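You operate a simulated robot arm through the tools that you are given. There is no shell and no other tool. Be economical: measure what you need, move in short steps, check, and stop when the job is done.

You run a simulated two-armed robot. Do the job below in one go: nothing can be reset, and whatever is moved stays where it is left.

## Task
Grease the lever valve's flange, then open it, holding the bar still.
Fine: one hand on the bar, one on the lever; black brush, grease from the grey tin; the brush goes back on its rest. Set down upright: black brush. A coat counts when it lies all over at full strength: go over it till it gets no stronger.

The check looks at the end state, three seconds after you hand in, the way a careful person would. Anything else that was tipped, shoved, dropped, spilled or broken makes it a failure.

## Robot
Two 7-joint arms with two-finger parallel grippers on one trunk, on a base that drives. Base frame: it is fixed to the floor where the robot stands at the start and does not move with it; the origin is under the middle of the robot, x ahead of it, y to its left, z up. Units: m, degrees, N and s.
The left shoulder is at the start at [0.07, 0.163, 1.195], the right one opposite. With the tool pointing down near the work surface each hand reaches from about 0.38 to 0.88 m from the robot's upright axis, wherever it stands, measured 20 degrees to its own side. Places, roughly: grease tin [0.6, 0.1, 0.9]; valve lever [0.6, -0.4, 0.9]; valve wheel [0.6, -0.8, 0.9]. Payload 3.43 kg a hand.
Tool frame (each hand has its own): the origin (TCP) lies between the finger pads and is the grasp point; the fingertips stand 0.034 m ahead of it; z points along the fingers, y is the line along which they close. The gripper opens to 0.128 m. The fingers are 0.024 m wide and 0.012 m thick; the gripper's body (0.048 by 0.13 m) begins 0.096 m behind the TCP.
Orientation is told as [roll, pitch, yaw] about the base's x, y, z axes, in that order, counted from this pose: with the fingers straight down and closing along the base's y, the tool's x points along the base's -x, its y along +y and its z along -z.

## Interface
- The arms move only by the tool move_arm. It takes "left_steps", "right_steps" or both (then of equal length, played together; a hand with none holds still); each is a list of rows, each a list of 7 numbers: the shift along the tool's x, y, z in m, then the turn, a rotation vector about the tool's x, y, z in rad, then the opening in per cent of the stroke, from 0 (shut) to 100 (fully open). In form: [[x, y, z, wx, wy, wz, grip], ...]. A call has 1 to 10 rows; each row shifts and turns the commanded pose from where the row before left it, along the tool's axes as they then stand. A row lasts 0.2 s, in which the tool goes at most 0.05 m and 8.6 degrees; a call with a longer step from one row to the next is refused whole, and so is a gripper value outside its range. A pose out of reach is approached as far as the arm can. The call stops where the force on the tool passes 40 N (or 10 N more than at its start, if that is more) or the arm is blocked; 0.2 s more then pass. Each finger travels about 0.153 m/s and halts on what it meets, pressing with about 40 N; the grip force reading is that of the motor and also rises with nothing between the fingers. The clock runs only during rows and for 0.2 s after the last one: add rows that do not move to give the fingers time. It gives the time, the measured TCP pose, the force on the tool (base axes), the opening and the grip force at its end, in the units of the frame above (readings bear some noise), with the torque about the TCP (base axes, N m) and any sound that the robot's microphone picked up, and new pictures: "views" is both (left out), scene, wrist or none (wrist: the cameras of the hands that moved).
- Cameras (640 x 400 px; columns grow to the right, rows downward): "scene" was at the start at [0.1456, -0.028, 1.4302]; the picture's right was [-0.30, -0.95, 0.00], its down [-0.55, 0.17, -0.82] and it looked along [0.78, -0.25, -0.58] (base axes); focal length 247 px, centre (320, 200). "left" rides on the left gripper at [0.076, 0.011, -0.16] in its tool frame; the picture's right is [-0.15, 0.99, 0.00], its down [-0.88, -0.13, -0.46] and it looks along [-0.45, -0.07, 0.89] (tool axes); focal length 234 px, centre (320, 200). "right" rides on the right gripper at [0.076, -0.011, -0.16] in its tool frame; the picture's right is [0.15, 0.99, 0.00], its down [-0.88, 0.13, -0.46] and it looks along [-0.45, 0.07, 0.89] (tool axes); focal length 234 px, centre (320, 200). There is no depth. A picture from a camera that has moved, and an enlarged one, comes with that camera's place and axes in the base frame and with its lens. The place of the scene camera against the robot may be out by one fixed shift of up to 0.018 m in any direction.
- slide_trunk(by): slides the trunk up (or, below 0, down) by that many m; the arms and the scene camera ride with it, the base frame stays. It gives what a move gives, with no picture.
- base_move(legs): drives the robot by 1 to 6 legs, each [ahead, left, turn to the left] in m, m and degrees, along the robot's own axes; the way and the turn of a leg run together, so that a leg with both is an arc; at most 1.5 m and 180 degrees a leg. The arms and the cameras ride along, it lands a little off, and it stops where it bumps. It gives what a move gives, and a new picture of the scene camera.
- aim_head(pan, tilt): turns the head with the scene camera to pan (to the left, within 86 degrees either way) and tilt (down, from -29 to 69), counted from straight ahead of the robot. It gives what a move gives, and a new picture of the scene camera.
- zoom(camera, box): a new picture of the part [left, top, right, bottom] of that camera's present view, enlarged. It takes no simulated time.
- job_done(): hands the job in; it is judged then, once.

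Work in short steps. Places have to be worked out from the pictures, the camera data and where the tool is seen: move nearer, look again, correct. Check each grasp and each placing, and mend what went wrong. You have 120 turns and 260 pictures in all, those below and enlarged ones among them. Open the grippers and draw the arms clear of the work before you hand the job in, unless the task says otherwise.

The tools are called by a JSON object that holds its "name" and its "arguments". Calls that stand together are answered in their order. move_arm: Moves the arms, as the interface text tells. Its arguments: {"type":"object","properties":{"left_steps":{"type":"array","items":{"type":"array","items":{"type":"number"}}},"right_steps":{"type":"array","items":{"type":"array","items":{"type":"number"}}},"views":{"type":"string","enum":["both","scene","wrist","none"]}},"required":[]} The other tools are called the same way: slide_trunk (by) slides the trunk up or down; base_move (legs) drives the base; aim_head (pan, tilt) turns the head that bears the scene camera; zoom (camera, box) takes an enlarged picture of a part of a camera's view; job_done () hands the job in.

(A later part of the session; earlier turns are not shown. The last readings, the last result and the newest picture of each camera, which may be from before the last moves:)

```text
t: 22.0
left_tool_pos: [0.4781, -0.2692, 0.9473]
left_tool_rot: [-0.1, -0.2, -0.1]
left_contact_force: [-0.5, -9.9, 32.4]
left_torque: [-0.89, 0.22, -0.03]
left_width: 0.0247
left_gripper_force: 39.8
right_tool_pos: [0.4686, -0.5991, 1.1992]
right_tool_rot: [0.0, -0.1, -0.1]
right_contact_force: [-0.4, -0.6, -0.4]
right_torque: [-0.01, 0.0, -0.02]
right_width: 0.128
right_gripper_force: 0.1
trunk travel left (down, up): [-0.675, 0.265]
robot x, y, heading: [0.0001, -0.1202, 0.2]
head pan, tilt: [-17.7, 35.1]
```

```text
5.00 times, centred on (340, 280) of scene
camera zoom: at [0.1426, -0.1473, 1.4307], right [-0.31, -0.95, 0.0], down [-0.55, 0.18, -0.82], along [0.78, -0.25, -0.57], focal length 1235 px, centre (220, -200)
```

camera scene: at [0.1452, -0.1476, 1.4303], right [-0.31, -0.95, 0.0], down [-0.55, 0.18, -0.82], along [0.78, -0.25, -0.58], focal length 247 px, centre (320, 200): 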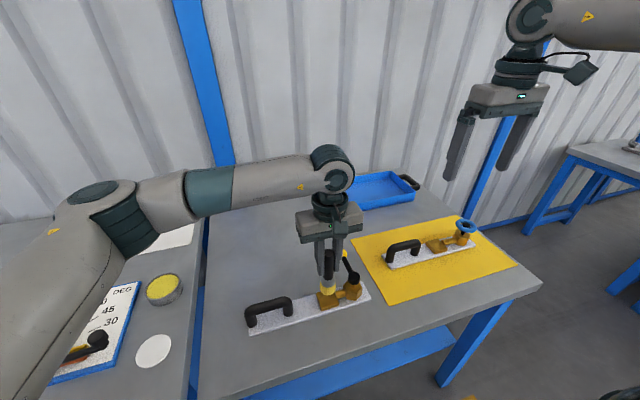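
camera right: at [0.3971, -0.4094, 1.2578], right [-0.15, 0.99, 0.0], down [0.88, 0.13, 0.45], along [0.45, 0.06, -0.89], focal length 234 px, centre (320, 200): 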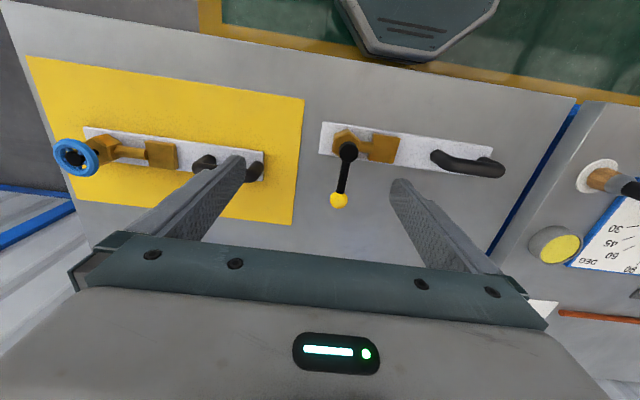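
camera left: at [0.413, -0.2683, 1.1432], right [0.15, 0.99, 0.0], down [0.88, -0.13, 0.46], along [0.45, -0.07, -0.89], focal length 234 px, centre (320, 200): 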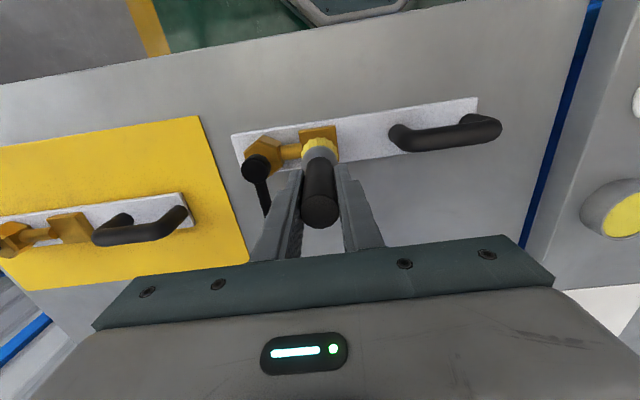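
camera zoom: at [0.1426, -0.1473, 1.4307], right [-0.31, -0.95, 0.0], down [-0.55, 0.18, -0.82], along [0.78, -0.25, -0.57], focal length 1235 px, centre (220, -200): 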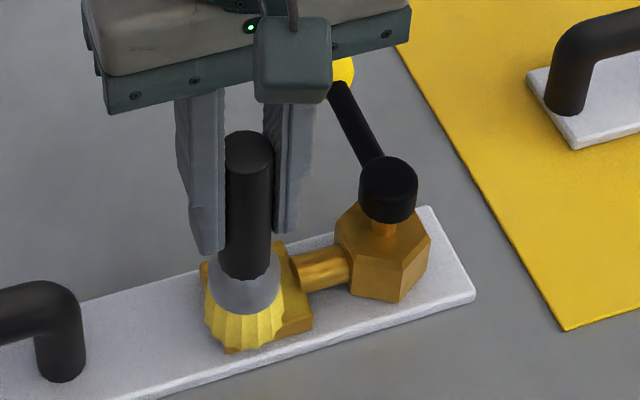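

Force is too high (32 N); I raise ~1.4 mm and stroke on, lighter.

{"name": "move_arm", "arguments": {"left_steps": [[0, 0, -0.0014, 0, 0, 0, 0], [-0.012, 0, 0, 0, 0, 0, 0], [0, -0.012, 0, 0, 0, 0, 0], [0, -0.012, 0, 0, 0, 0, 0], [-0.012, 0, 0, 0, 0, 0, 0], [0, 0.012, 0, 0, 0, 0, 0], [0, 0.012, 0, 0, 0, 0, 0]], "views": "none"}}

{"name": "zoom", "arguments": {"camera": "scene", "box": [290, 240, 390, 320]}}

```text
t: 23.6
left_tool_pos: [0.4997, -0.2687, 0.9477]
left_tool_rot: [0.0, 0.0, 0.0]
left_contact_force: [-1.0, -0.8, -0.1]
left_torque: [-0.03, 0.0, 0.0]
left_width: 0.0248
left_gripper_force: 39.8
right_tool_pos: [0.4699, -0.5991, 1.1979]
right_tool_rot: [0.0, 0.0, -0.1]
right_contact_force: [-0.4, -0.3, 0.5]
right_torque: [-0.03, 0.01, -0.01]
right_width: 0.128
right_gripper_force: 0.0
trunk travel left (down, up): [-0.675, 0.265]
robot x, y, heading: [0.0003, -0.1191, -0.1]
head pan, tilt: [-17.7, 35.1]
```

```text
5.00 times, centred on (340, 280) of scene
camera zoom: at [0.1451, -0.1472, 1.4302], right [-0.31, -0.95, 0.0], down [-0.55, 0.18, -0.82], along [0.78, -0.25, -0.57], focal length 1235 px, centre (220, -200)
```

zoom: 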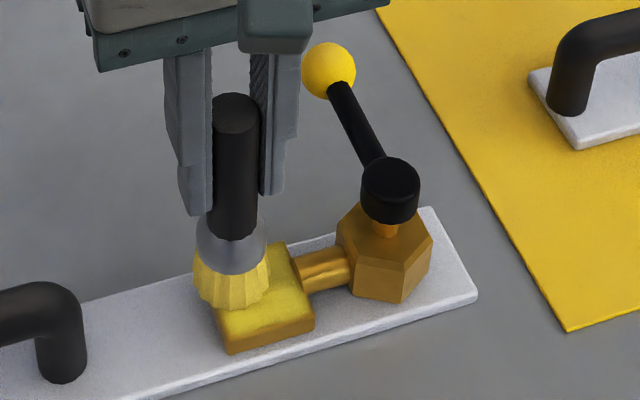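

Grease is taking on the flange; no contact now. I lower 0.7 mm and stroke the whole face again.

{"name": "move_arm", "arguments": {"left_steps": [[0, 0, 0.0007, 0, 0, 0, 0], [0, -0.012, 0, 0, 0, 0, 0], [0, -0.012, 0, 0, 0, 0, 0], [0.012, 0, 0, 0, 0, 0, 0], [0, 0.012, 0, 0, 0, 0, 0], [0, 0.012, 0, 0, 0, 0, 0], [0.012, 0, 0, 0, 0, 0, 0], [0, -0.012, 0, 0, 0, 0, 0], [0, -0.012, 0, 0, 0, 0, 0]], "views": "none"}}

{"name": "zoom", "arguments": {"camera": "scene", "box": [290, 240, 390, 320]}}

```text
t: 25.6
left_tool_pos: [0.4778, -0.2909, 0.9447]
left_tool_rot: [0.0, 0.0, 0.0]
left_contact_force: [-1.0, 1.2, 1.8]
left_torque: [0.19, -0.05, 0.01]
left_width: 0.0245
left_gripper_force: 39.9
right_tool_pos: [0.4713, -0.6007, 1.1985]
right_tool_rot: [0.1, -0.1, -0.1]
right_contact_force: [-0.4, 0.1, -0.4]
right_torque: [-0.02, 0.03, -0.01]
right_width: 0.1281
right_gripper_force: 0.2
trunk travel left (down, up): [-0.675, 0.265]
robot x, y, heading: [0.0027, -0.1195, -0.2]
head pan, tilt: [-17.7, 35.1]
```

```text
5.00 times, centred on (340, 280) of scene
camera zoom: at [0.1449, -0.1478, 1.4302], right [-0.3, -0.95, 0.0], down [-0.55, 0.18, -0.82], along [0.78, -0.25, -0.57], focal length 1235 px, centre (220, -200)
```

zoom: 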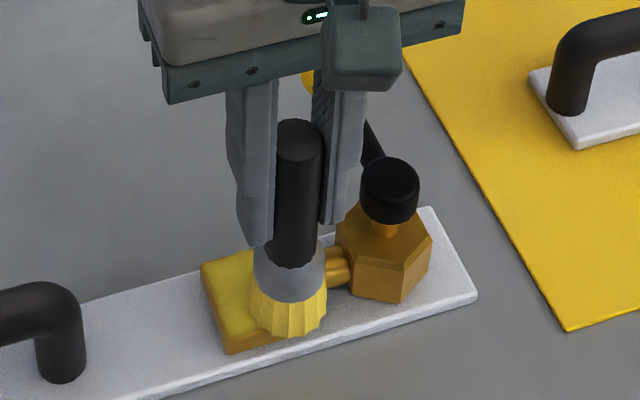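

Force is about 2 N. I lower slightly more and do another full pass, then lift beyond the flange to look at the coat.

{"name": "move_arm", "arguments": {"left_steps": [[0, 0, 0.0004, 0, 0, 0, 0], [0, 0.012, 0, 0, 0, 0, 0], [0, 0.013, 0, 0, 0, 0, 0], [-0.012, 0, 0, 0, 0, 0, 0], [0, -0.012, 0, 0, 0, 0, 0], [0, -0.013, 0, 0, 0, 0, 0], [-0.013, 0, 0, 0, 0, 0, 0], [0, 0.012, 0, 0, 0, 0, 0], [0, 0.013, 0, 0, 0, 0, 0]], "views": "none"}}

{"name": "move_arm", "arguments": {"left_steps": [[0, 0, -0.02, 0, 0, 0, 0], [0, 0.03, -0.03, 0, 0, 0, 0], [0, 0.04, -0.03, 0, 0, 0, 0], [0, 0.03, 0, 0, 0, 0, 0]], "views": "wrist"}}

{"name": "zoom", "arguments": {"camera": "scene", "box": [300, 260, 380, 320]}}

```text
t: 27.6
left_tool_pos: [0.5036, -0.2665, 0.9454]
left_tool_rot: [0.0, 0.0, 0.0]
left_contact_force: [-0.3, 0.6, -0.5]
left_torque: [-0.11, -0.05, 0.02]
left_width: 0.0243
left_gripper_force: 40.3
right_tool_pos: [0.4711, -0.5993, 1.1981]
right_tool_rot: [-0.1, 0.0, -0.1]
right_contact_force: [-0.3, 0.3, -0.1]
right_torque: [0.03, -0.01, 0.0]
right_width: 0.128
right_gripper_force: 0.1
trunk travel left (down, up): [-0.675, 0.265]
robot x, y, heading: [0.0023, -0.1197, -0.1]
head pan, tilt: [-17.7, 35.1]
```

```text
t: 28.6
left_tool_pos: [0.5036, -0.1656, 1.0242]
left_tool_rot: [-0.1, 0.1, 0.0]
left_contact_force: [0.0, -0.6, -0.4]
left_torque: [0.03, -0.02, -0.04]
left_width: 0.0242
left_gripper_force: 40.2
right_tool_pos: [0.4711, -0.5984, 1.1988]
right_tool_rot: [0.0, 0.1, -0.1]
right_contact_force: [0.4, -0.4, 0.6]
right_torque: [-0.02, -0.01, 0.01]
right_width: 0.1278
right_gripper_force: 0.1
trunk travel left (down, up): [-0.675, 0.265]
robot x, y, heading: [-0.0008, -0.1191, -0.2]
head pan, tilt: [-17.7, 35.1]
camera left: at [0.4275, -0.1548, 1.183], right [0.15, 0.99, 0.0], down [0.88, -0.13, 0.46], along [0.45, -0.07, -0.89], focal length 234 px, centre (320, 200)
```

left: 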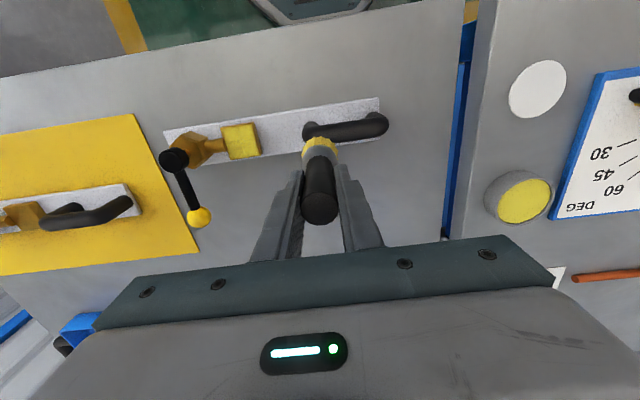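

```text
6.67 times, centred on (340, 290) of scene
camera zoom: at [0.1457, -0.1466, 1.4302], right [-0.31, -0.95, 0.0], down [-0.55, 0.17, -0.82], along [0.78, -0.25, -0.58], focal length 1647 px, centre (187, -400)
```

zoom: 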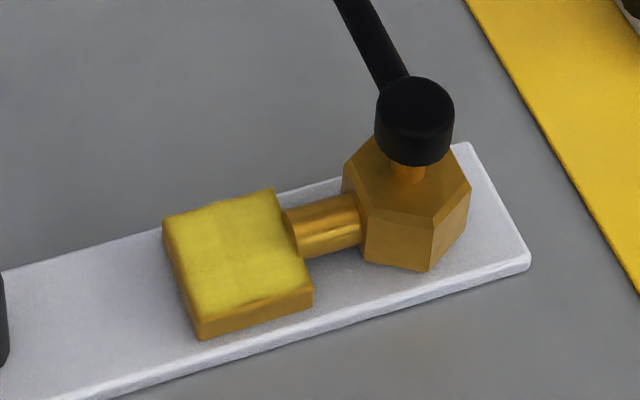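

{"name": "zoom", "arguments": {"camera": "left", "box": [205, 110, 275, 170]}}

```text
6.67 times, centred on (240, 140) of left
camera zoom: at [0.4275, -0.1548, 1.183], right [0.15, 0.99, 0.0], down [0.88, -0.13, 0.46], along [0.45, -0.07, -0.89], focal length 1561 px, centre (853, 600)
```

zoom: 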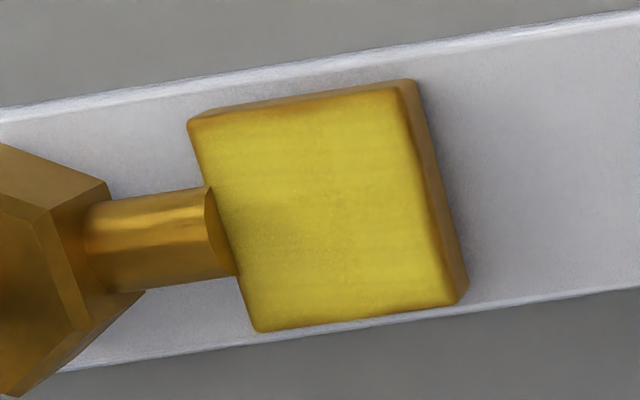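

Coat covers almost all, weaker near the pipe side. I go back and do more passes, reaching further toward the pipe side.

{"name": "move_arm", "arguments": {"left_steps": [[0, -0.03, 0, 0, 0, 0, 0], [0, -0.04, 0.03, 0, 0, 0, 0], [0, -0.03, 0.03, 0, 0, 0, 0], [0, 0, 0.018, 0, 0, 0, 0], [0, 0, 0.0026, 0, 0, 0, 0], [0, -0.015, 0, 0, 0, 0, 0], [0, -0.016, 0, 0, 0, 0, 0], [0.01, 0, 0, 0, 0, 0, 0], [0, 0.015, 0, 0, 0, 0, 0], [0, 0.016, 0, 0, 0, 0, 0]], "views": "none"}}

{"name": "move_arm", "arguments": {"left_steps": [[0.01, 0, 0, 0, 0, 0, 0], [0, -0.015, 0, 0, 0, 0, 0], [0, -0.016, 0, 0, 0, 0, 0], [0.008, 0, 0, 0, 0, 0, 0], [0, 0.015, 0, 0, 0, 0, 0], [0, 0.016, 0, 0, 0, 0, 0], [0, -0.015, 0, 0, 0, 0, 0], [0, -0.016, 0, 0, 0, 0, 0], [-0.014, 0, 0, 0, 0, 0, 0], [-0.014, 0, 0, 0, 0, 0, 0]], "views": "none"}}

{"name": "move_arm", "arguments": {"left_steps": [[0, 0.01, 0, 0, 0, 0, 0], [0.014, 0, 0, 0, 0, 0, 0], [0.014, 0, 0, 0, 0, 0, 0], [0, 0.01, 0, 0, 0, 0, 0], [-0.014, 0, 0, 0, 0, 0, 0], [-0.014, 0, 0, 0, 0, 0, 0], [0, 0.01, 0, 0, 0, 0, 0], [0.014, 0, 0, 0, 0, 0, 0], [0.014, 0, 0, 0, 0, 0, 0]], "views": "none"}}

```text
t: 30.8
left_tool_pos: [0.4906, -0.2667, 0.945]
left_tool_rot: [-0.3, -0.1, -0.1]
left_contact_force: [-0.6, -5.1, 19.9]
left_torque: [-0.46, 0.08, -0.04]
left_width: 0.0234
left_gripper_force: 39.4
right_tool_pos: [0.4693, -0.5984, 1.1982]
right_tool_rot: [0.0, 0.0, -0.1]
right_contact_force: [-0.4, 0.0, -0.8]
right_torque: [-0.03, 0.0, -0.03]
right_width: 0.128
right_gripper_force: 0.2
trunk travel left (down, up): [-0.675, 0.265]
robot x, y, heading: [0.0014, -0.119, 0.1]
head pan, tilt: [-17.7, 35.1]
```

```text
t: 33.0
left_tool_pos: [0.5038, -0.2984, 0.9453]
left_tool_rot: [0.0, 0.1, 0.0]
left_contact_force: [-0.6, 0.4, -2.0]
left_torque: [0.0, 0.0, -0.02]
left_width: 0.0234
left_gripper_force: 39.6
right_tool_pos: [0.4709, -0.5997, 1.1971]
right_tool_rot: [-0.1, 0.0, -0.1]
right_contact_force: [-0.2, 0.4, -0.9]
right_torque: [0.02, -0.04, 0.01]
right_width: 0.128
right_gripper_force: 0.0
trunk travel left (down, up): [-0.675, 0.265]
robot x, y, heading: [-0.0009, -0.1194, 0.0]
head pan, tilt: [-17.7, 35.1]
```

```text
t: 35.0
left_tool_pos: [0.475, -0.269, 0.9462]
left_tool_rot: [0.0, -0.1, 0.0]
left_contact_force: [3.6, 0.4, 8.5]
left_torque: [-0.05, -0.24, 0.0]
left_width: 0.0233
left_gripper_force: 39.7
right_tool_pos: [0.4712, -0.5994, 1.1972]
right_tool_rot: [0.0, 0.0, -0.1]
right_contact_force: [1.3, 0.4, 0.0]
right_torque: [-0.01, -0.02, -0.03]
right_width: 0.1281
right_gripper_force: 0.1
trunk travel left (down, up): [-0.675, 0.265]
robot x, y, heading: [0.0018, -0.1195, -0.2]
head pan, tilt: [-17.7, 35.1]
```

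I lift toward +y again and inspect the coat and the brush in the grip.

{"name": "move_arm", "arguments": {"left_steps": [[0, 0, -0.02, 0, 0, 0, 0], [0, 0.03, -0.03, 0, 0, 0, 0], [0, 0.04, -0.03, 0, 0, 0, 0], [0, 0.03, 0, 0, 0, 0, 0]], "views": "wrist"}}

{"name": "zoom", "arguments": {"camera": "scene", "box": [250, 200, 380, 320]}}

{"name": "zoom", "arguments": {"camera": "left", "box": [205, 100, 275, 160]}}

```text
t: 36.0
left_tool_pos: [0.4741, -0.1641, 1.0254]
left_tool_rot: [0.0, 0.0, 0.1]
left_contact_force: [-0.7, 0.4, -0.9]
left_torque: [0.0, 0.03, -0.01]
left_width: 0.0234
left_gripper_force: 40.1
right_tool_pos: [0.4714, -0.599, 1.1972]
right_tool_rot: [0.1, 0.0, -0.1]
right_contact_force: [-0.5, 0.4, 0.2]
right_torque: [-0.02, -0.04, 0.05]
right_width: 0.128
right_gripper_force: 0.0
trunk travel left (down, up): [-0.675, 0.265]
robot x, y, heading: [-0.0008, -0.1218, -0.4]
head pan, tilt: [-17.7, 35.1]
camera left: at [0.3983, -0.1536, 1.1841], right [0.15, 0.99, 0.0], down [0.88, -0.13, 0.46], along [0.45, -0.07, -0.89], focal length 234 px, centre (320, 200)
```

left: 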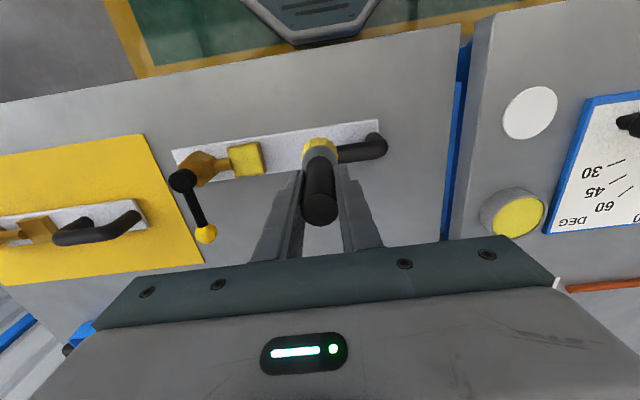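

```text
3.33 times, centred on (315, 260) of scene
camera zoom: at [0.1455, -0.1466, 1.4302], right [-0.31, -0.95, 0.0], down [-0.55, 0.17, -0.82], along [0.78, -0.25, -0.58], focal length 824 px, centre (337, 0)
```

zoom: 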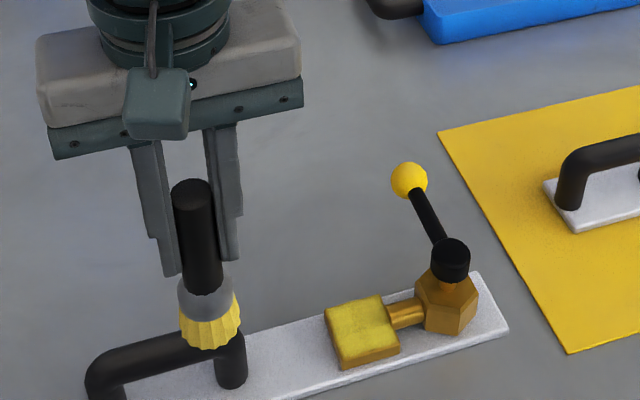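

```text
6.67 times, centred on (240, 130) of left
camera zoom: at [0.3983, -0.1536, 1.1841], right [0.15, 0.99, 0.0], down [0.88, -0.13, 0.46], along [0.45, -0.07, -0.89], focal length 1561 px, centre (853, 667)
```

zoom: 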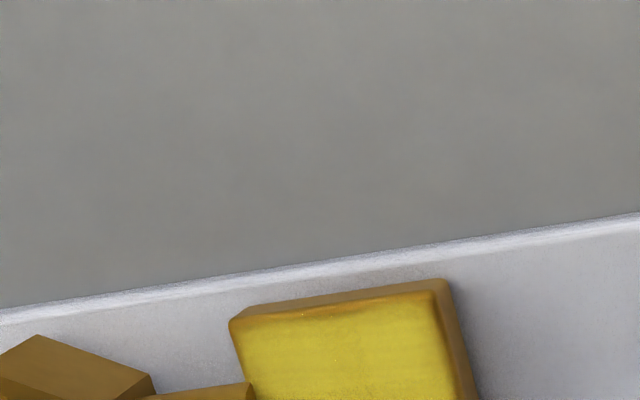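

{"name": "zoom", "arguments": {"camera": "left", "box": [210, 130, 280, 190]}}

{"name": "zoom", "arguments": {"camera": "scene", "box": [305, 262, 355, 312]}}

```text
6.67 times, centred on (245, 160) of left
camera zoom: at [0.3983, -0.1536, 1.1841], right [0.15, 0.99, 0.0], down [0.88, -0.13, 0.46], along [0.45, -0.07, -0.89], focal length 1561 px, centre (820, 467)
```

zoom: 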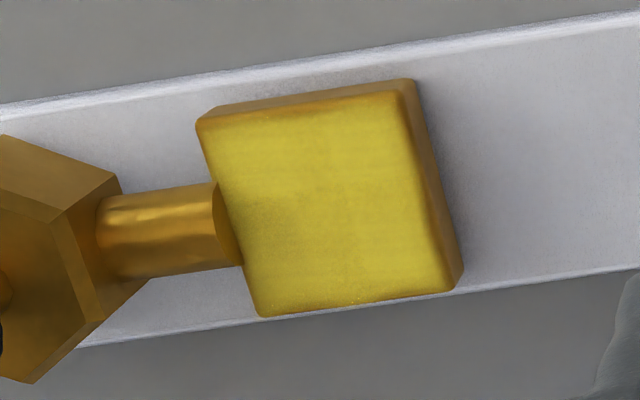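

```text
8.00 times, centred on (330, 287) of scene
camera zoom: at [0.1455, -0.1466, 1.4302], right [-0.31, -0.95, 0.0], down [-0.55, 0.17, -0.82], along [0.78, -0.25, -0.58], focal length 1976 px, centre (240, -496)
```

zoom: 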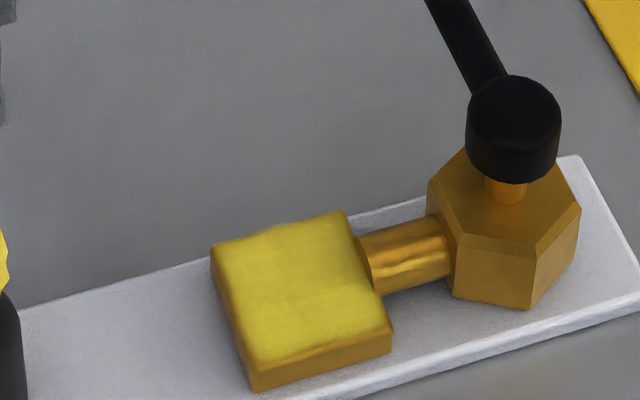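

Nearly uniform, a bit weaker by the pipe edge. I'll reload the brush and go over it again to be sure of full strength.

{"name": "move_arm", "arguments": {"left_steps": [[0, 0, -0.035, 0, 0, 0, 0], [-0.022, 0.0405, 0, 0, 0, 0, 0], [-0.022, 0.0405, 0, 0, 0, 0, 0], [-0.022, 0.0405, 0, 0, 0, 0, 0], [-0.022, 0.0405, 0, 0, 0, 0, 0], [-0.022, 0.0405, 0, 0, 0, 0, 0], [-0.022, 0.0405, 0, 0, 0, 0, 0], [-0.022, 0.0405, 0, 0, 0, 0, 0], [0, 0, 0.04, 0, 0, 0, 0], [0, 0, 0.03, 0, 0, 0, 0]], "views": "wrist"}}

```text
t: 38.2
left_tool_pos: [0.6297, 0.1146, 0.9881]
left_tool_rot: [-0.2, 0.0, 0.0]
left_contact_force: [0.3, -0.2, -0.8]
left_torque: [-0.01, -0.01, 0.02]
left_width: 0.0236
left_gripper_force: 39.9
right_tool_pos: [0.4722, -0.5988, 1.1976]
right_tool_rot: [-0.1, 0.0, -0.2]
right_contact_force: [0.3, 0.1, -0.1]
right_torque: [0.01, 0.04, 0.01]
right_width: 0.1278
right_gripper_force: 0.0
trunk travel left (down, up): [-0.675, 0.265]
robot x, y, heading: [-0.001, -0.1195, 0.1]
head pan, tilt: [-17.7, 35.1]
camera left: at [0.5541, 0.1264, 1.1468], right [0.15, 0.99, 0.0], down [0.88, -0.13, 0.46], along [0.45, -0.07, -0.89], focal length 234 px, centre (320, 200)
```

left: 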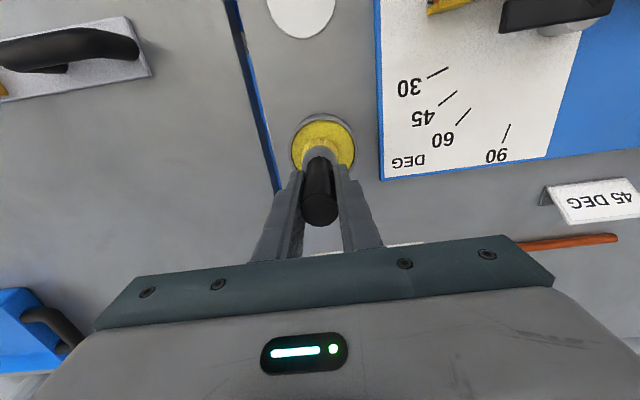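

Above the grease; I dip down to the earlier contact depth, watching force.

{"name": "move_arm", "arguments": {"left_steps": [[0.002, 0.003, 0.01, 0, 0, 0, 0], [0, 0, 0.003, 0, 0, 0, 0], [0, 0, 0.002, 0, 0, 0, 0], [0, 0, 0.0015, 0, 0, 0, 0], [0, 0, 0, 0, 0, 0, 0]], "views": "none"}}

{"name": "zoom", "arguments": {"camera": "scene", "box": [90, 210, 210, 320]}}

```text
t: 39.4
left_tool_pos: [0.6263, 0.1183, 0.9774]
left_tool_rot: [0.0, -0.4, 0.0]
left_contact_force: [7.1, 3.6, 38.0]
left_torque: [0.49, -0.14, -0.18]
left_width: 0.0238
left_gripper_force: 40.8
right_tool_pos: [0.4696, -0.5995, 1.1996]
right_tool_rot: [0.1, -0.1, -0.1]
right_contact_force: [0.2, 0.2, -0.4]
right_torque: [-0.03, 0.01, 0.01]
right_width: 0.1278
right_gripper_force: 0.0
trunk travel left (down, up): [-0.675, 0.265]
robot x, y, heading: [0.0014, -0.1176, -0.1]
head pan, tilt: [-17.7, 35.1]
```

```text
3.64 times, centred on (150, 265) of scene
camera zoom: at [0.142, -0.1488, 1.4309], right [-0.31, -0.95, 0.0], down [-0.55, 0.18, -0.82], along [0.78, -0.25, -0.57], focal length 898 px, centre (938, -36)
```

zoom: 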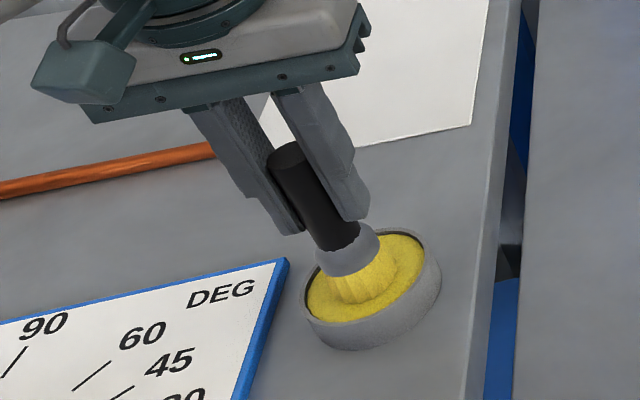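

Loaded again (38 N is firm, so I lift at once) and carry back over the flange.

{"name": "move_arm", "arguments": {"left_steps": [[0, 0, -0.02, 0, 0, 0, 0], [0, 0, -0.04, 0, 0, 0, 0], [0, 0, -0.03, 0, 0, 0, 0], [0.01, -0.03, 0, 0, 0, 0, 0], [0.015, -0.044, 0, 0, 0, 0, 0], [0.015, -0.044, 0, 0, 0, 0, 0], [0.015, -0.044, 0, 0, 0, 0, 0], [0.015, -0.044, 0, 0, 0, 0, 0], [0.015, -0.044, 0, 0, 0, 0, 0]], "views": "none"}}

{"name": "move_arm", "arguments": {"left_steps": [[0.015, -0.044, 0, 0, 0, 0, 0], [0.015, -0.044, 0, 0, 0, 0, 0], [0.015, -0.044, 0, 0, 0, 0, 0], [0.01, -0.016, 0.03, 0, 0, 0, 0], [0, 0, 0.04, 0, 0, 0, 0], [0, 0, 0.02, 0, 0, 0, 0], [0, 0, 0.01, 0, 0, 0, 0], [0, 0, 0, 0, 0, 0, 0]], "views": "wrist"}}

{"name": "zoom", "arguments": {"camera": "scene", "box": [290, 230, 390, 320]}}

```text
t: 41.4
left_tool_pos: [0.5419, -0.1352, 1.0643]
left_tool_rot: [0.0, -0.1, 0.0]
left_contact_force: [-0.8, 0.4, -0.7]
left_torque: [-0.01, 0.01, -0.01]
left_width: 0.0231
left_gripper_force: 40.1
right_tool_pos: [0.4724, -0.6008, 1.1975]
right_tool_rot: [0.1, 0.0, 0.0]
right_contact_force: [-0.4, -0.6, 0.3]
right_torque: [0.05, 0.02, -0.02]
right_width: 0.128
right_gripper_force: 0.0
trunk travel left (down, up): [-0.675, 0.265]
robot x, y, heading: [-0.0026, -0.1224, -0.1]
head pan, tilt: [-17.7, 35.1]
```

```text
t: 43.2
left_tool_pos: [0.4844, -0.2797, 0.965]
left_tool_rot: [0.0, 0.0, 0.0]
left_contact_force: [0.9, -0.2, -0.7]
left_torque: [-0.01, -0.01, 0.0]
left_width: 0.0233
left_gripper_force: 40.1
right_tool_pos: [0.471, -0.5982, 1.1978]
right_tool_rot: [0.0, 0.0, -0.1]
right_contact_force: [0.2, -0.3, 0.0]
right_torque: [-0.02, 0.03, -0.02]
right_width: 0.1279
right_gripper_force: 0.0
trunk travel left (down, up): [-0.675, 0.265]
robot x, y, heading: [0.0033, -0.1161, 0.1]
head pan, tilt: [-17.7, 35.1]
camera left: at [0.4088, -0.2693, 1.1243], right [0.15, 0.99, 0.0], down [0.88, -0.13, 0.46], along [0.45, -0.07, -0.89], focal length 234 px, centre (320, 200)
```

left: 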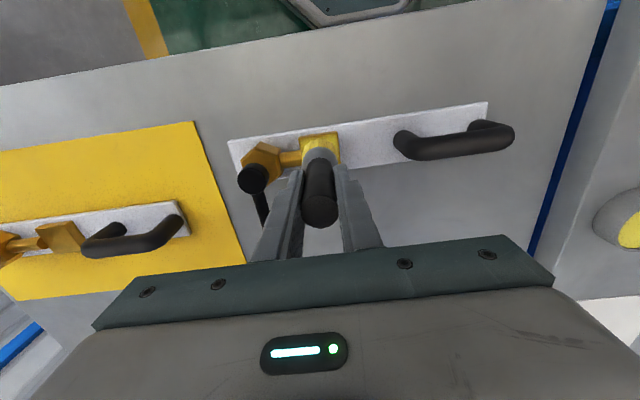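

```text
4.44 times, centred on (340, 275) of scene
camera zoom: at [0.1454, -0.1476, 1.4302], right [-0.31, -0.95, 0.0], down [-0.55, 0.18, -0.82], along [0.78, -0.25, -0.58], focal length 1098 px, centre (231, -133)
```

zoom: 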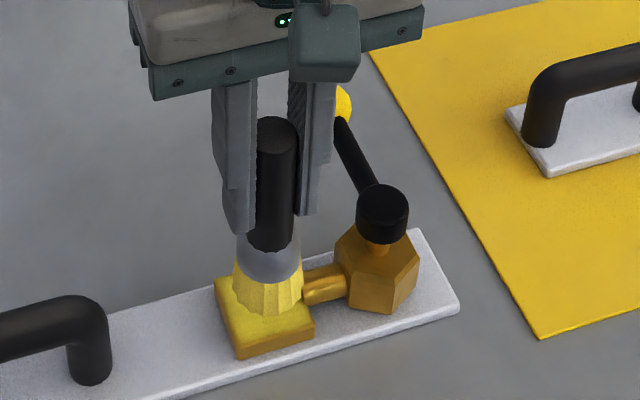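

Lowering to find the contact again.

{"name": "move_arm", "arguments": {"left_steps": [[0, 0, 0.006, 0, 0, 0, 0], [0, 0, 0.004, 0, 0, 0, 0], [0, 0, 0.003, 0, 0, 0, 0], [0, 0, 0.002, 0, 0, 0, 0], [0, 0, 0, 0, 0, 0, 0]], "views": "none"}}

{"name": "move_arm", "arguments": {"left_steps": [[0, 0, 0.0015, 0, 0, 0, 0], [0, 0, 0.0015, 0, 0, 0, 0], [0, 0, 0, 0, 0, 0, 0]], "views": "none"}}

```text
t: 44.4
left_tool_pos: [0.4858, -0.28, 0.9501]
left_tool_rot: [0.1, 0.0, 0.0]
left_contact_force: [0.7, -0.2, -0.8]
left_torque: [0.01, 0.01, 0.0]
left_width: 0.0234
left_gripper_force: 39.9
right_tool_pos: [0.4717, -0.6003, 1.197]
right_tool_rot: [0.0, 0.0, -0.1]
right_contact_force: [-0.8, 0.5, 0.8]
right_torque: [0.01, 0.0, 0.0]
right_width: 0.128
right_gripper_force: 0.0
trunk travel left (down, up): [-0.675, 0.265]
robot x, y, heading: [-0.0004, -0.1212, -0.1]
head pan, tilt: [-17.7, 35.1]
```

```text
t: 45.2
left_tool_pos: [0.4862, -0.2793, 0.9458]
left_tool_rot: [0.0, 0.1, 0.0]
left_contact_force: [-0.3, -0.7, -0.8]
left_torque: [-0.03, 0.0, 0.0]
left_width: 0.0231
left_gripper_force: 39.8
right_tool_pos: [0.4713, -0.5997, 1.1981]
right_tool_rot: [0.0, 0.0, -0.1]
right_contact_force: [0.1, -0.7, -0.2]
right_torque: [0.0, 0.03, 0.0]
right_width: 0.1283
right_gripper_force: 0.0
trunk travel left (down, up): [-0.675, 0.265]
robot x, y, heading: [-0.0018, -0.121, 0.2]
head pan, tilt: [-17.7, 35.1]
```

{"name": "move_arm", "arguments": {"left_steps": [[0, 0, 0.0018, 0, 0, 0, 0], [0, -0.015, 0, 0, 0, 0, 0], [0.012, 0, 0, 0, 0, 0, 0], [0, 0.015, 0, 0, 0, 0, 0], [0, 0.015, 0, 0, 0, 0, 0], [-0.012, 0, 0, 0, 0, 0, 0], [0, -0.015, 0, 0, 0, 0, 0], [0, -0.015, 0, 0, 0, 0, 0]], "views": "none"}}

{"name": "zoom", "arguments": {"camera": "scene", "box": [290, 230, 390, 320]}}

```text
t: 47.0
left_tool_pos: [0.4862, -0.2959, 0.9458]
left_tool_rot: [0.0, 0.1, 0.0]
left_contact_force: [0.5, 0.0, -1.8]
left_torque: [0.01, 0.02, -0.01]
left_width: 0.0233
left_gripper_force: 40.0
right_tool_pos: [0.4719, -0.5998, 1.1962]
right_tool_rot: [-0.1, 0.0, -0.1]
right_contact_force: [-0.4, 0.3, 0.1]
right_torque: [0.0, 0.01, -0.02]
right_width: 0.128
right_gripper_force: 0.0
trunk travel left (down, up): [-0.675, 0.265]
robot x, y, heading: [-0.002, -0.1223, -0.3]
head pan, tilt: [-17.7, 35.1]
```

```text
4.44 times, centred on (340, 275) of scene
camera zoom: at [0.1453, -0.1484, 1.4302], right [-0.31, -0.95, 0.0], down [-0.55, 0.18, -0.82], along [0.78, -0.25, -0.58], focal length 1098 px, centre (231, -133)
```

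zoom: 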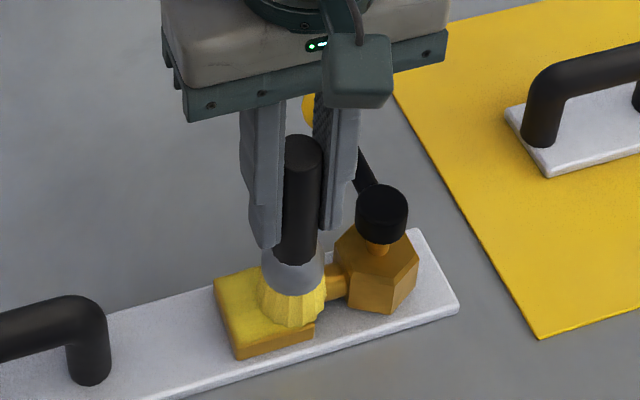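

No force at this height yet. I lower another 1.2 mm and stroke on.

{"name": "move_arm", "arguments": {"left_steps": [[0, 0, 0.0012, 0, 0, 0, 0], [0, 0.005, 0, 0, 0, 0, 0], [0.013, 0, 0, 0, 0, 0, 0]], "views": "none"}}

```text
t: 47.8
left_tool_pos: [0.4752, -0.2901, 0.9441]
left_tool_rot: [0.0, -0.1, 0.0]
left_contact_force: [2.3, 1.3, 7.6]
left_torque: [0.19, -0.22, -0.05]
left_width: 0.0233
left_gripper_force: 40.4
right_tool_pos: [0.47, -0.5989, 1.1988]
right_tool_rot: [0.0, 0.0, 0.0]
right_contact_force: [0.3, 0.6, 0.4]
right_torque: [0.02, 0.0, 0.0]
right_width: 0.128
right_gripper_force: 0.0
trunk travel left (down, up): [-0.675, 0.265]
robot x, y, heading: [0.0006, -0.1185, -0.3]
head pan, tilt: [-17.7, 35.1]
```

7.6 N – good. I brush the whole face with a double pass at this height.

{"name": "move_arm", "arguments": {"left_steps": [[0, -0.004, 0, 0, 0, 0, 0], [-0.014, 0, 0, 0, 0, 0, 0], [-0.014, 0, 0, 0, 0, 0, 0], [0, 0.01, 0, 0, 0, 0, 0], [0.014, 0, 0, 0, 0, 0, 0], [0.014, 0, 0, 0, 0, 0, 0], [0, 0.009, 0, 0, 0, 0, 0], [-0.014, 0, 0, 0, 0, 0, 0], [-0.014, 0, 0, 0, 0, 0, 0], [0, 0.009, 0, 0, 0, 0, 0]], "views": "none"}}

{"name": "move_arm", "arguments": {"left_steps": [[0.014, 0, 0, 0, 0, 0, 0], [0.014, 0, 0, 0, 0, 0, 0], [0, -0.014, 0, 0, 0, 0, 0], [0, -0.014, 0, 0, 0, 0, 0], [-0.014, 0, 0, 0, 0, 0, 0], [0, 0.014, 0, 0, 0, 0, 0], [0, 0.014, 0, 0, 0, 0, 0], [-0.014, 0, 0, 0, 0, 0, 0], [0, -0.014, 0, 0, 0, 0, 0], [0, -0.014, 0, 0, 0, 0, 0]], "views": "none"}}

{"name": "move_arm", "arguments": {"left_steps": [[0, 0, -0.02, 0, 0, 0, 0], [0, 0.04, -0.03, 0, 0, 0, 0], [0, 0.045, -0.02, 0, 0, 0, 0], [0, 0.045, 0, 0, 0, 0, 0]], "views": "wrist"}}

{"name": "zoom", "arguments": {"camera": "scene", "box": [305, 262, 355, 312]}}

{"name": "zoom", "arguments": {"camera": "left", "box": [200, 120, 270, 180]}}

```text
t: 50.0
left_tool_pos: [0.5027, -0.2665, 0.9435]
left_tool_rot: [-0.1, 0.0, -0.1]
left_contact_force: [0.3, -4.0, 9.5]
left_torque: [-0.3, 0.23, 0.05]
left_width: 0.0235
left_gripper_force: 40.0
right_tool_pos: [0.4706, -0.5995, 1.198]
right_tool_rot: [0.0, 0.0, -0.2]
right_contact_force: [-0.1, 0.7, -0.3]
right_torque: [-0.02, 0.02, -0.02]
right_width: 0.1281
right_gripper_force: 0.1
trunk travel left (down, up): [-0.675, 0.265]
robot x, y, heading: [-0.0006, -0.1187, -0.1]
head pan, tilt: [-17.7, 35.1]
```

```text
t: 52.2
left_tool_pos: [0.5016, -0.293, 0.9434]
left_tool_rot: [0.0, -0.3, 0.0]
left_contact_force: [3.1, 9.3, 31.4]
left_torque: [0.85, 0.3, -0.13]
left_width: 0.0235
left_gripper_force: 40.3
right_tool_pos: [0.4705, -0.5972, 1.1994]
right_tool_rot: [-0.2, -0.1, 0.1]
right_contact_force: [0.3, 0.6, -0.2]
right_torque: [0.01, -0.01, -0.01]
right_width: 0.1279
right_gripper_force: 0.0
trunk travel left (down, up): [-0.675, 0.265]
robot x, y, heading: [0.0039, -0.1216, -0.2]
head pan, tilt: [-17.7, 35.1]
```

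```text
t: 53.2
left_tool_pos: [0.5004, -0.1607, 1.0166]
left_tool_rot: [-0.2, 0.0, -0.1]
left_contact_force: [-0.5, 0.9, -1.1]
left_torque: [0.01, -0.01, -0.01]
left_width: 0.0233
left_gripper_force: 39.5
right_tool_pos: [0.4715, -0.5978, 1.1984]
right_tool_rot: [0.0, 0.0, -0.1]
right_contact_force: [-0.7, 0.0, 1.0]
right_torque: [-0.05, 0.0, 0.0]
right_width: 0.1281
right_gripper_force: 0.0
trunk travel left (down, up): [-0.675, 0.265]
robot x, y, heading: [0.0016, -0.1207, 0.1]
head pan, tilt: [-17.7, 35.1]
camera left: at [0.4248, -0.1497, 1.1741], right [0.15, 0.99, 0.0], down [0.88, -0.13, 0.46], along [0.45, -0.07, -0.89], focal length 234 px, centre (320, 200)
```

left: 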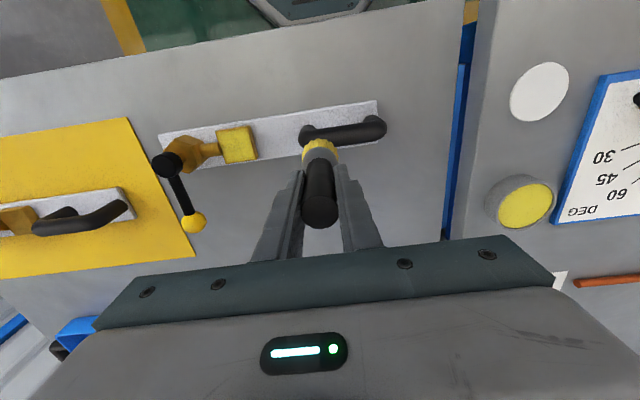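

```text
8.00 times, centred on (330, 287) of scene
camera zoom: at [0.1455, -0.1457, 1.4302], right [-0.31, -0.95, 0.0], down [-0.55, 0.17, -0.82], along [0.78, -0.25, -0.57], focal length 1976 px, centre (240, -496)
```

zoom: 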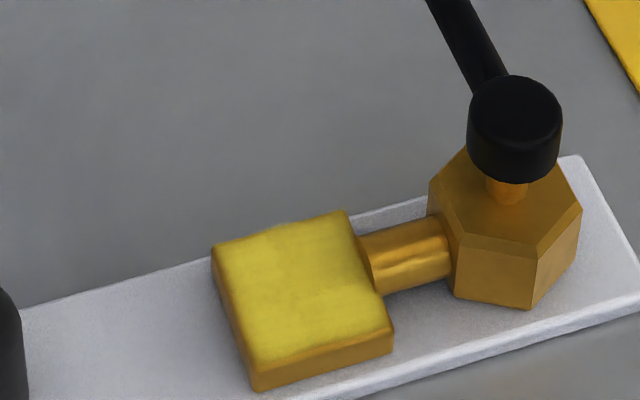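

```text
6.67 times, centred on (235, 150) of left
camera zoom: at [0.4248, -0.1497, 1.1741], right [0.15, 0.99, 0.0], down [0.88, -0.13, 0.46], along [0.45, -0.07, -0.89], focal length 1561 px, centre (887, 533)
```

zoom: 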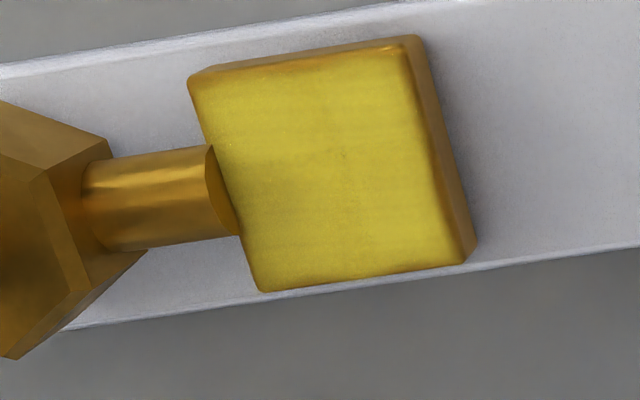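

The coat now looks uniform. One more full pass to confirm it gets no stronger.

{"name": "move_arm", "arguments": {"left_steps": [[0, -0.045, 0, 0, 0, 0, 0], [0, -0.045, 0.02, 0, 0, 0, 0], [0, -0.04, 0.03, 0, 0, 0, 0], [0, 0, 0.0188, 0, 0, 0, 0], [0, 0, 0.0007, 0, 0, 0, 0], [0.013, 0, 0, 0, 0, 0, 0], [0.015, 0, 0, 0, 0, 0, 0], [0, 0.007, 0, 0, 0, 0, 0], [-0.014, 0, 0, 0, 0, 0, 0], [-0.014, 0, 0, 0, 0, 0, 0]], "views": "none"}}

{"name": "move_arm", "arguments": {"left_steps": [[0, 0.007, 0, 0, 0, 0, 0], [0.014, 0, 0, 0, 0, 0, 0], [0.014, 0, 0, 0, 0, 0, 0], [0, 0.007, 0, 0, 0, 0, 0], [-0.014, 0, 0, 0, 0, 0, 0], [-0.014, 0, 0, 0, 0, 0, 0], [0, 0.007, 0, 0, 0, 0, 0], [0.014, 0, 0, 0, 0, 0, 0], [0.014, 0, 0, 0, 0, 0, 0], [0, -0.014, 0, 0, 0, 0, 0]], "views": "none"}}

{"name": "move_arm", "arguments": {"left_steps": [[0, -0.014, 0, 0, 0, 0, 0], [0, 0.014, 0, 0, 0, 0, 0], [0, 0, -0.02, 0, 0, 0, 0], [0, 0.04, -0.03, 0, 0, 0, 0], [-0.02, 0.045, -0.02, 0, 0, 0, 0], [0, 0.045, 0, 0, 0, 0, 0]], "views": "wrist"}}

{"name": "zoom", "arguments": {"camera": "scene", "box": [305, 262, 355, 312]}}

{"name": "zoom", "arguments": {"camera": "left", "box": [190, 120, 260, 180]}}

```text
t: 55.4
left_tool_pos: [0.5019, -0.2856, 0.9441]
left_tool_rot: [0.0, 0.0, 0.0]
left_contact_force: [-1.5, -1.0, 3.5]
left_torque: [-0.04, 0.22, -0.03]
left_width: 0.0235
left_gripper_force: 40.4
right_tool_pos: [0.4712, -0.5998, 1.1984]
right_tool_rot: [0.0, 0.0, -0.2]
right_contact_force: [0.9, 0.2, -0.5]
right_torque: [-0.02, 0.03, 0.02]
right_width: 0.1279
right_gripper_force: 0.1
trunk travel left (down, up): [-0.675, 0.265]
robot x, y, heading: [-0.0006, -0.1166, -0.1]
head pan, tilt: [-17.7, 35.1]
```

```text
t: 57.6
left_tool_pos: [0.4729, -0.2809, 0.9443]
left_tool_rot: [-0.2, 0.0, 0.0]
left_contact_force: [-2.3, 5.0, 16.4]
left_torque: [0.42, 0.15, -0.02]
left_width: 0.0236
left_gripper_force: 39.5
right_tool_pos: [0.4702, -0.5983, 1.1986]
right_tool_rot: [0.0, -0.1, 0.0]
right_contact_force: [0.2, 0.3, -0.1]
right_torque: [0.01, 0.0, 0.02]
right_width: 0.1278
right_gripper_force: 0.1
trunk travel left (down, up): [-0.675, 0.265]
robot x, y, heading: [0.0003, -0.1144, -0.1]
head pan, tilt: [-17.7, 35.1]
```

```text
refused: row 5 steps farther than a row can; nothing moved
```

```text
8.00 times, centred on (330, 287) of scene
camera zoom: at [0.1437, -0.1469, 1.4305], right [-0.3, -0.95, 0.0], down [-0.55, 0.17, -0.82], along [0.78, -0.25, -0.57], focal length 1976 px, centre (240, -496)
```

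zoom: 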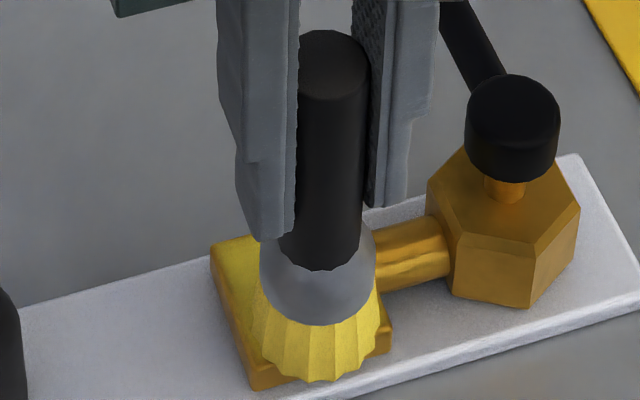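

```text
6.67 times, centred on (225, 150) of left
camera zoom: at [0.3979, -0.2691, 1.1024], right [0.15, 0.99, 0.0], down [0.88, -0.13, 0.46], along [0.45, -0.07, -0.89], focal length 1561 px, centre (953, 533)
```

zoom: 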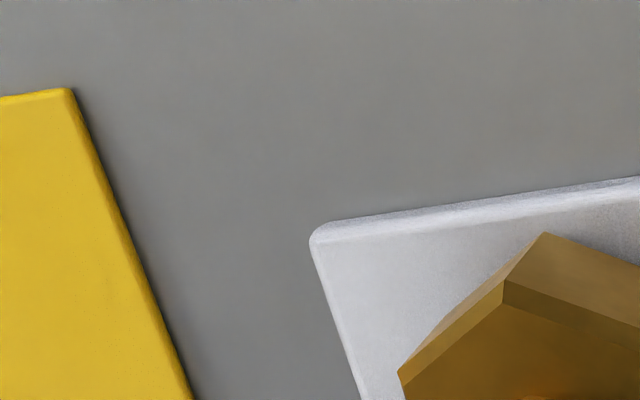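

A step was too long; I redo the finishing stroke and lift with shorter rows.

{"name": "move_arm", "arguments": {"left_steps": [[0, -0.014, 0, 0, 0, 0, 0], [0, 0.014, 0, 0, 0, 0, 0], [0, 0, -0.02, 0, 0, 0, 0], [0, 0.04, -0.025, 0, 0, 0, 0], [-0.02, 0.04, -0.02, 0, 0, 0, 0], [-0.01, 0.045, 0, 0, 0, 0, 0]], "views": "wrist"}}

{"name": "zoom", "arguments": {"camera": "scene", "box": [305, 262, 355, 312]}}

{"name": "zoom", "arguments": {"camera": "left", "box": [200, 120, 270, 180]}}

```text
t: 59.0
left_tool_pos: [0.5061, -0.1518, 1.0101]
left_tool_rot: [0.0, -0.1, 0.0]
left_contact_force: [0.0, 0.4, 0.0]
left_torque: [-0.01, 0.04, -0.01]
left_width: 0.0231
left_gripper_force: 40.7
right_tool_pos: [0.471, -0.5977, 1.1984]
right_tool_rot: [-0.2, -0.1, -0.1]
right_contact_force: [-0.1, 0.3, 0.1]
right_torque: [-0.03, 0.0, -0.01]
right_width: 0.128
right_gripper_force: 0.1
trunk travel left (down, up): [-0.675, 0.265]
robot x, y, heading: [0.0008, -0.1197, -0.1]
head pan, tilt: [-17.7, 35.1]
camera left: at [0.4313, -0.1408, 1.1681], right [0.15, 0.99, 0.0], down [0.88, -0.13, 0.46], along [0.45, -0.07, -0.89], focal length 234 px, centre (320, 200)
```

left: 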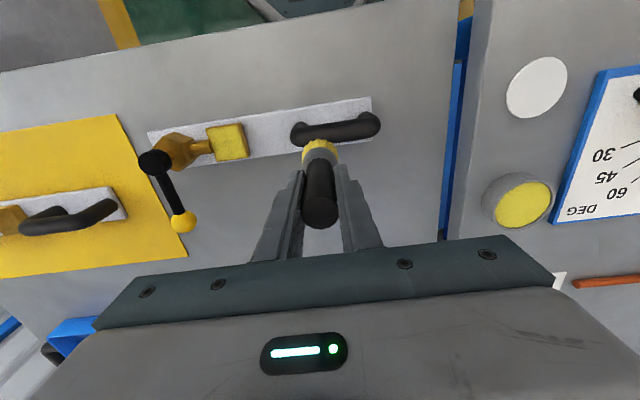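

```text
8.00 times, centred on (330, 287) of scene
camera zoom: at [0.1456, -0.1457, 1.4302], right [-0.31, -0.95, 0.0], down [-0.55, 0.17, -0.82], along [0.78, -0.25, -0.57], focal length 1976 px, centre (240, -496)
```

zoom: 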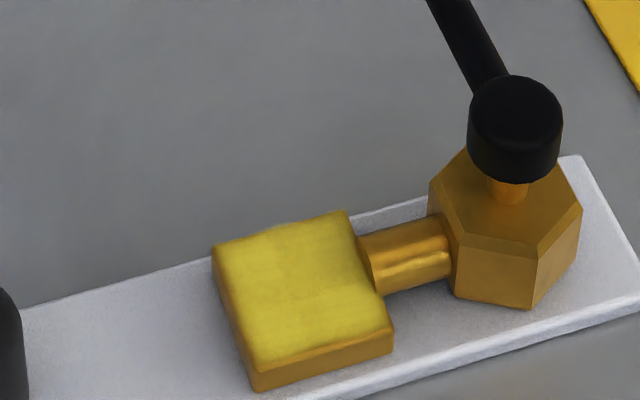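

```text
6.67 times, centred on (235, 150) of left
camera zoom: at [0.4313, -0.1408, 1.1681], right [0.15, 0.99, 0.0], down [0.88, -0.13, 0.46], along [0.45, -0.07, -0.89], focal length 1561 px, centre (887, 533)
```

zoom: 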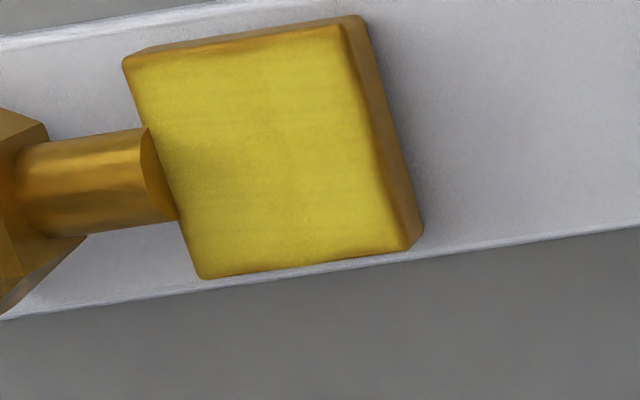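

The coat is unchanged by the extra pass – done. Now the brush goes back: I carry it toward above its rest.

{"name": "move_arm", "arguments": {"left_steps": [[0, 0, -0.045, 0, 0, 0, 0], [0.004, 0.045, 0, 0, 0, 0, 0], [0.004, 0.045, 0, 0, 0, 0, 0], [0.004, 0.045, 0, 0, 0, 0, 0], [0.004, 0.045, 0, 0, 0, 0, 0], [0.004, 0.045, 0, 0, 0, 0, 0], [0.004, 0.043, 0, 0, 0, 0, 0], [0, 0, 0.03, 0, 0, 0, 0], [0, 0, 0.03, 0, 0, 0, 0], [0, 0, 0, 0, 0, 0, 0]]}}

{"name": "zoom", "arguments": {"camera": "scene", "box": [90, 290, 210, 400]}}

{"name": "zoom", "arguments": {"camera": "left", "box": [250, 90, 390, 240]}}

```text
t: 61.2
left_tool_pos: [0.4771, 0.1136, 0.9907]
left_tool_rot: [0.0, 0.0, 0.0]
left_contact_force: [-0.4, 0.7, -0.9]
left_torque: [-0.02, 0.0, 0.02]
left_width: 0.0236
left_gripper_force: 39.3
right_tool_pos: [0.4715, -0.599, 1.1974]
right_tool_rot: [0.0, 0.0, 0.0]
right_contact_force: [-0.5, 0.1, -0.8]
right_torque: [0.02, 0.01, 0.02]
right_width: 0.1278
right_gripper_force: 0.1
trunk travel left (down, up): [-0.675, 0.265]
robot x, y, heading: [-0.002, -0.1198, 0.1]
head pan, tilt: [-17.7, 35.1]
camera scene: at [0.145, -0.1475, 1.4303], right [-0.3, -0.95, 0.0], down [-0.55, 0.18, -0.82], along [0.78, -0.25, -0.57], focal length 247 px, centre (320, 200)
camera left: at [0.4023, 0.1248, 1.1496], right [0.15, 0.99, 0.0], down [0.88, -0.13, 0.46], along [0.45, -0.07, -0.89], focal length 234 px, centre (320, 200)
```

scene: 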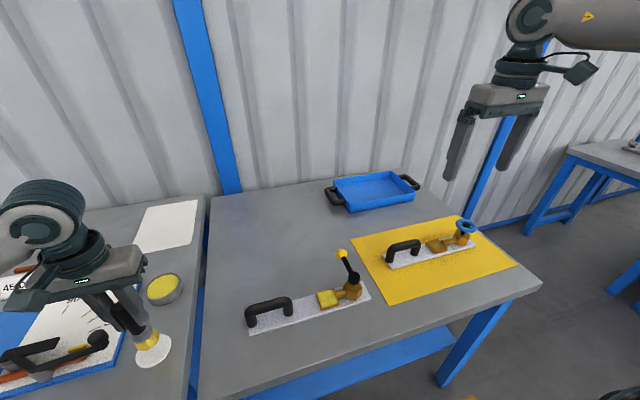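
left: 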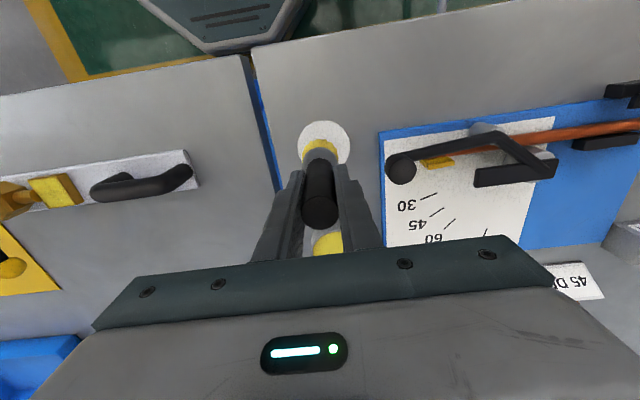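

```text
3.64 times, centred on (150, 345) of scene
camera zoom: at [0.145, -0.1475, 1.4303], right [-0.3, -0.95, 0.0], down [-0.55, 0.18, -0.82], along [0.78, -0.25, -0.57], focal length 898 px, centre (938, -327)
```

zoom: 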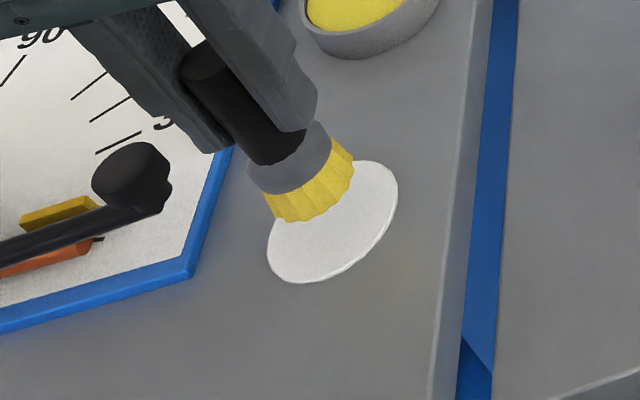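

```text
2.67 times, centred on (320, 165) of left
camera zoom: at [0.4023, 0.1248, 1.1496], right [0.15, 0.99, 0.0], down [0.88, -0.13, 0.46], along [0.45, -0.07, -0.89], focal length 624 px, centre (320, 293)
```

zoom: 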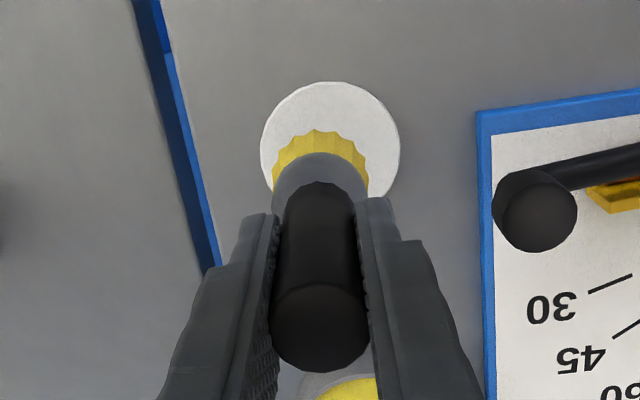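

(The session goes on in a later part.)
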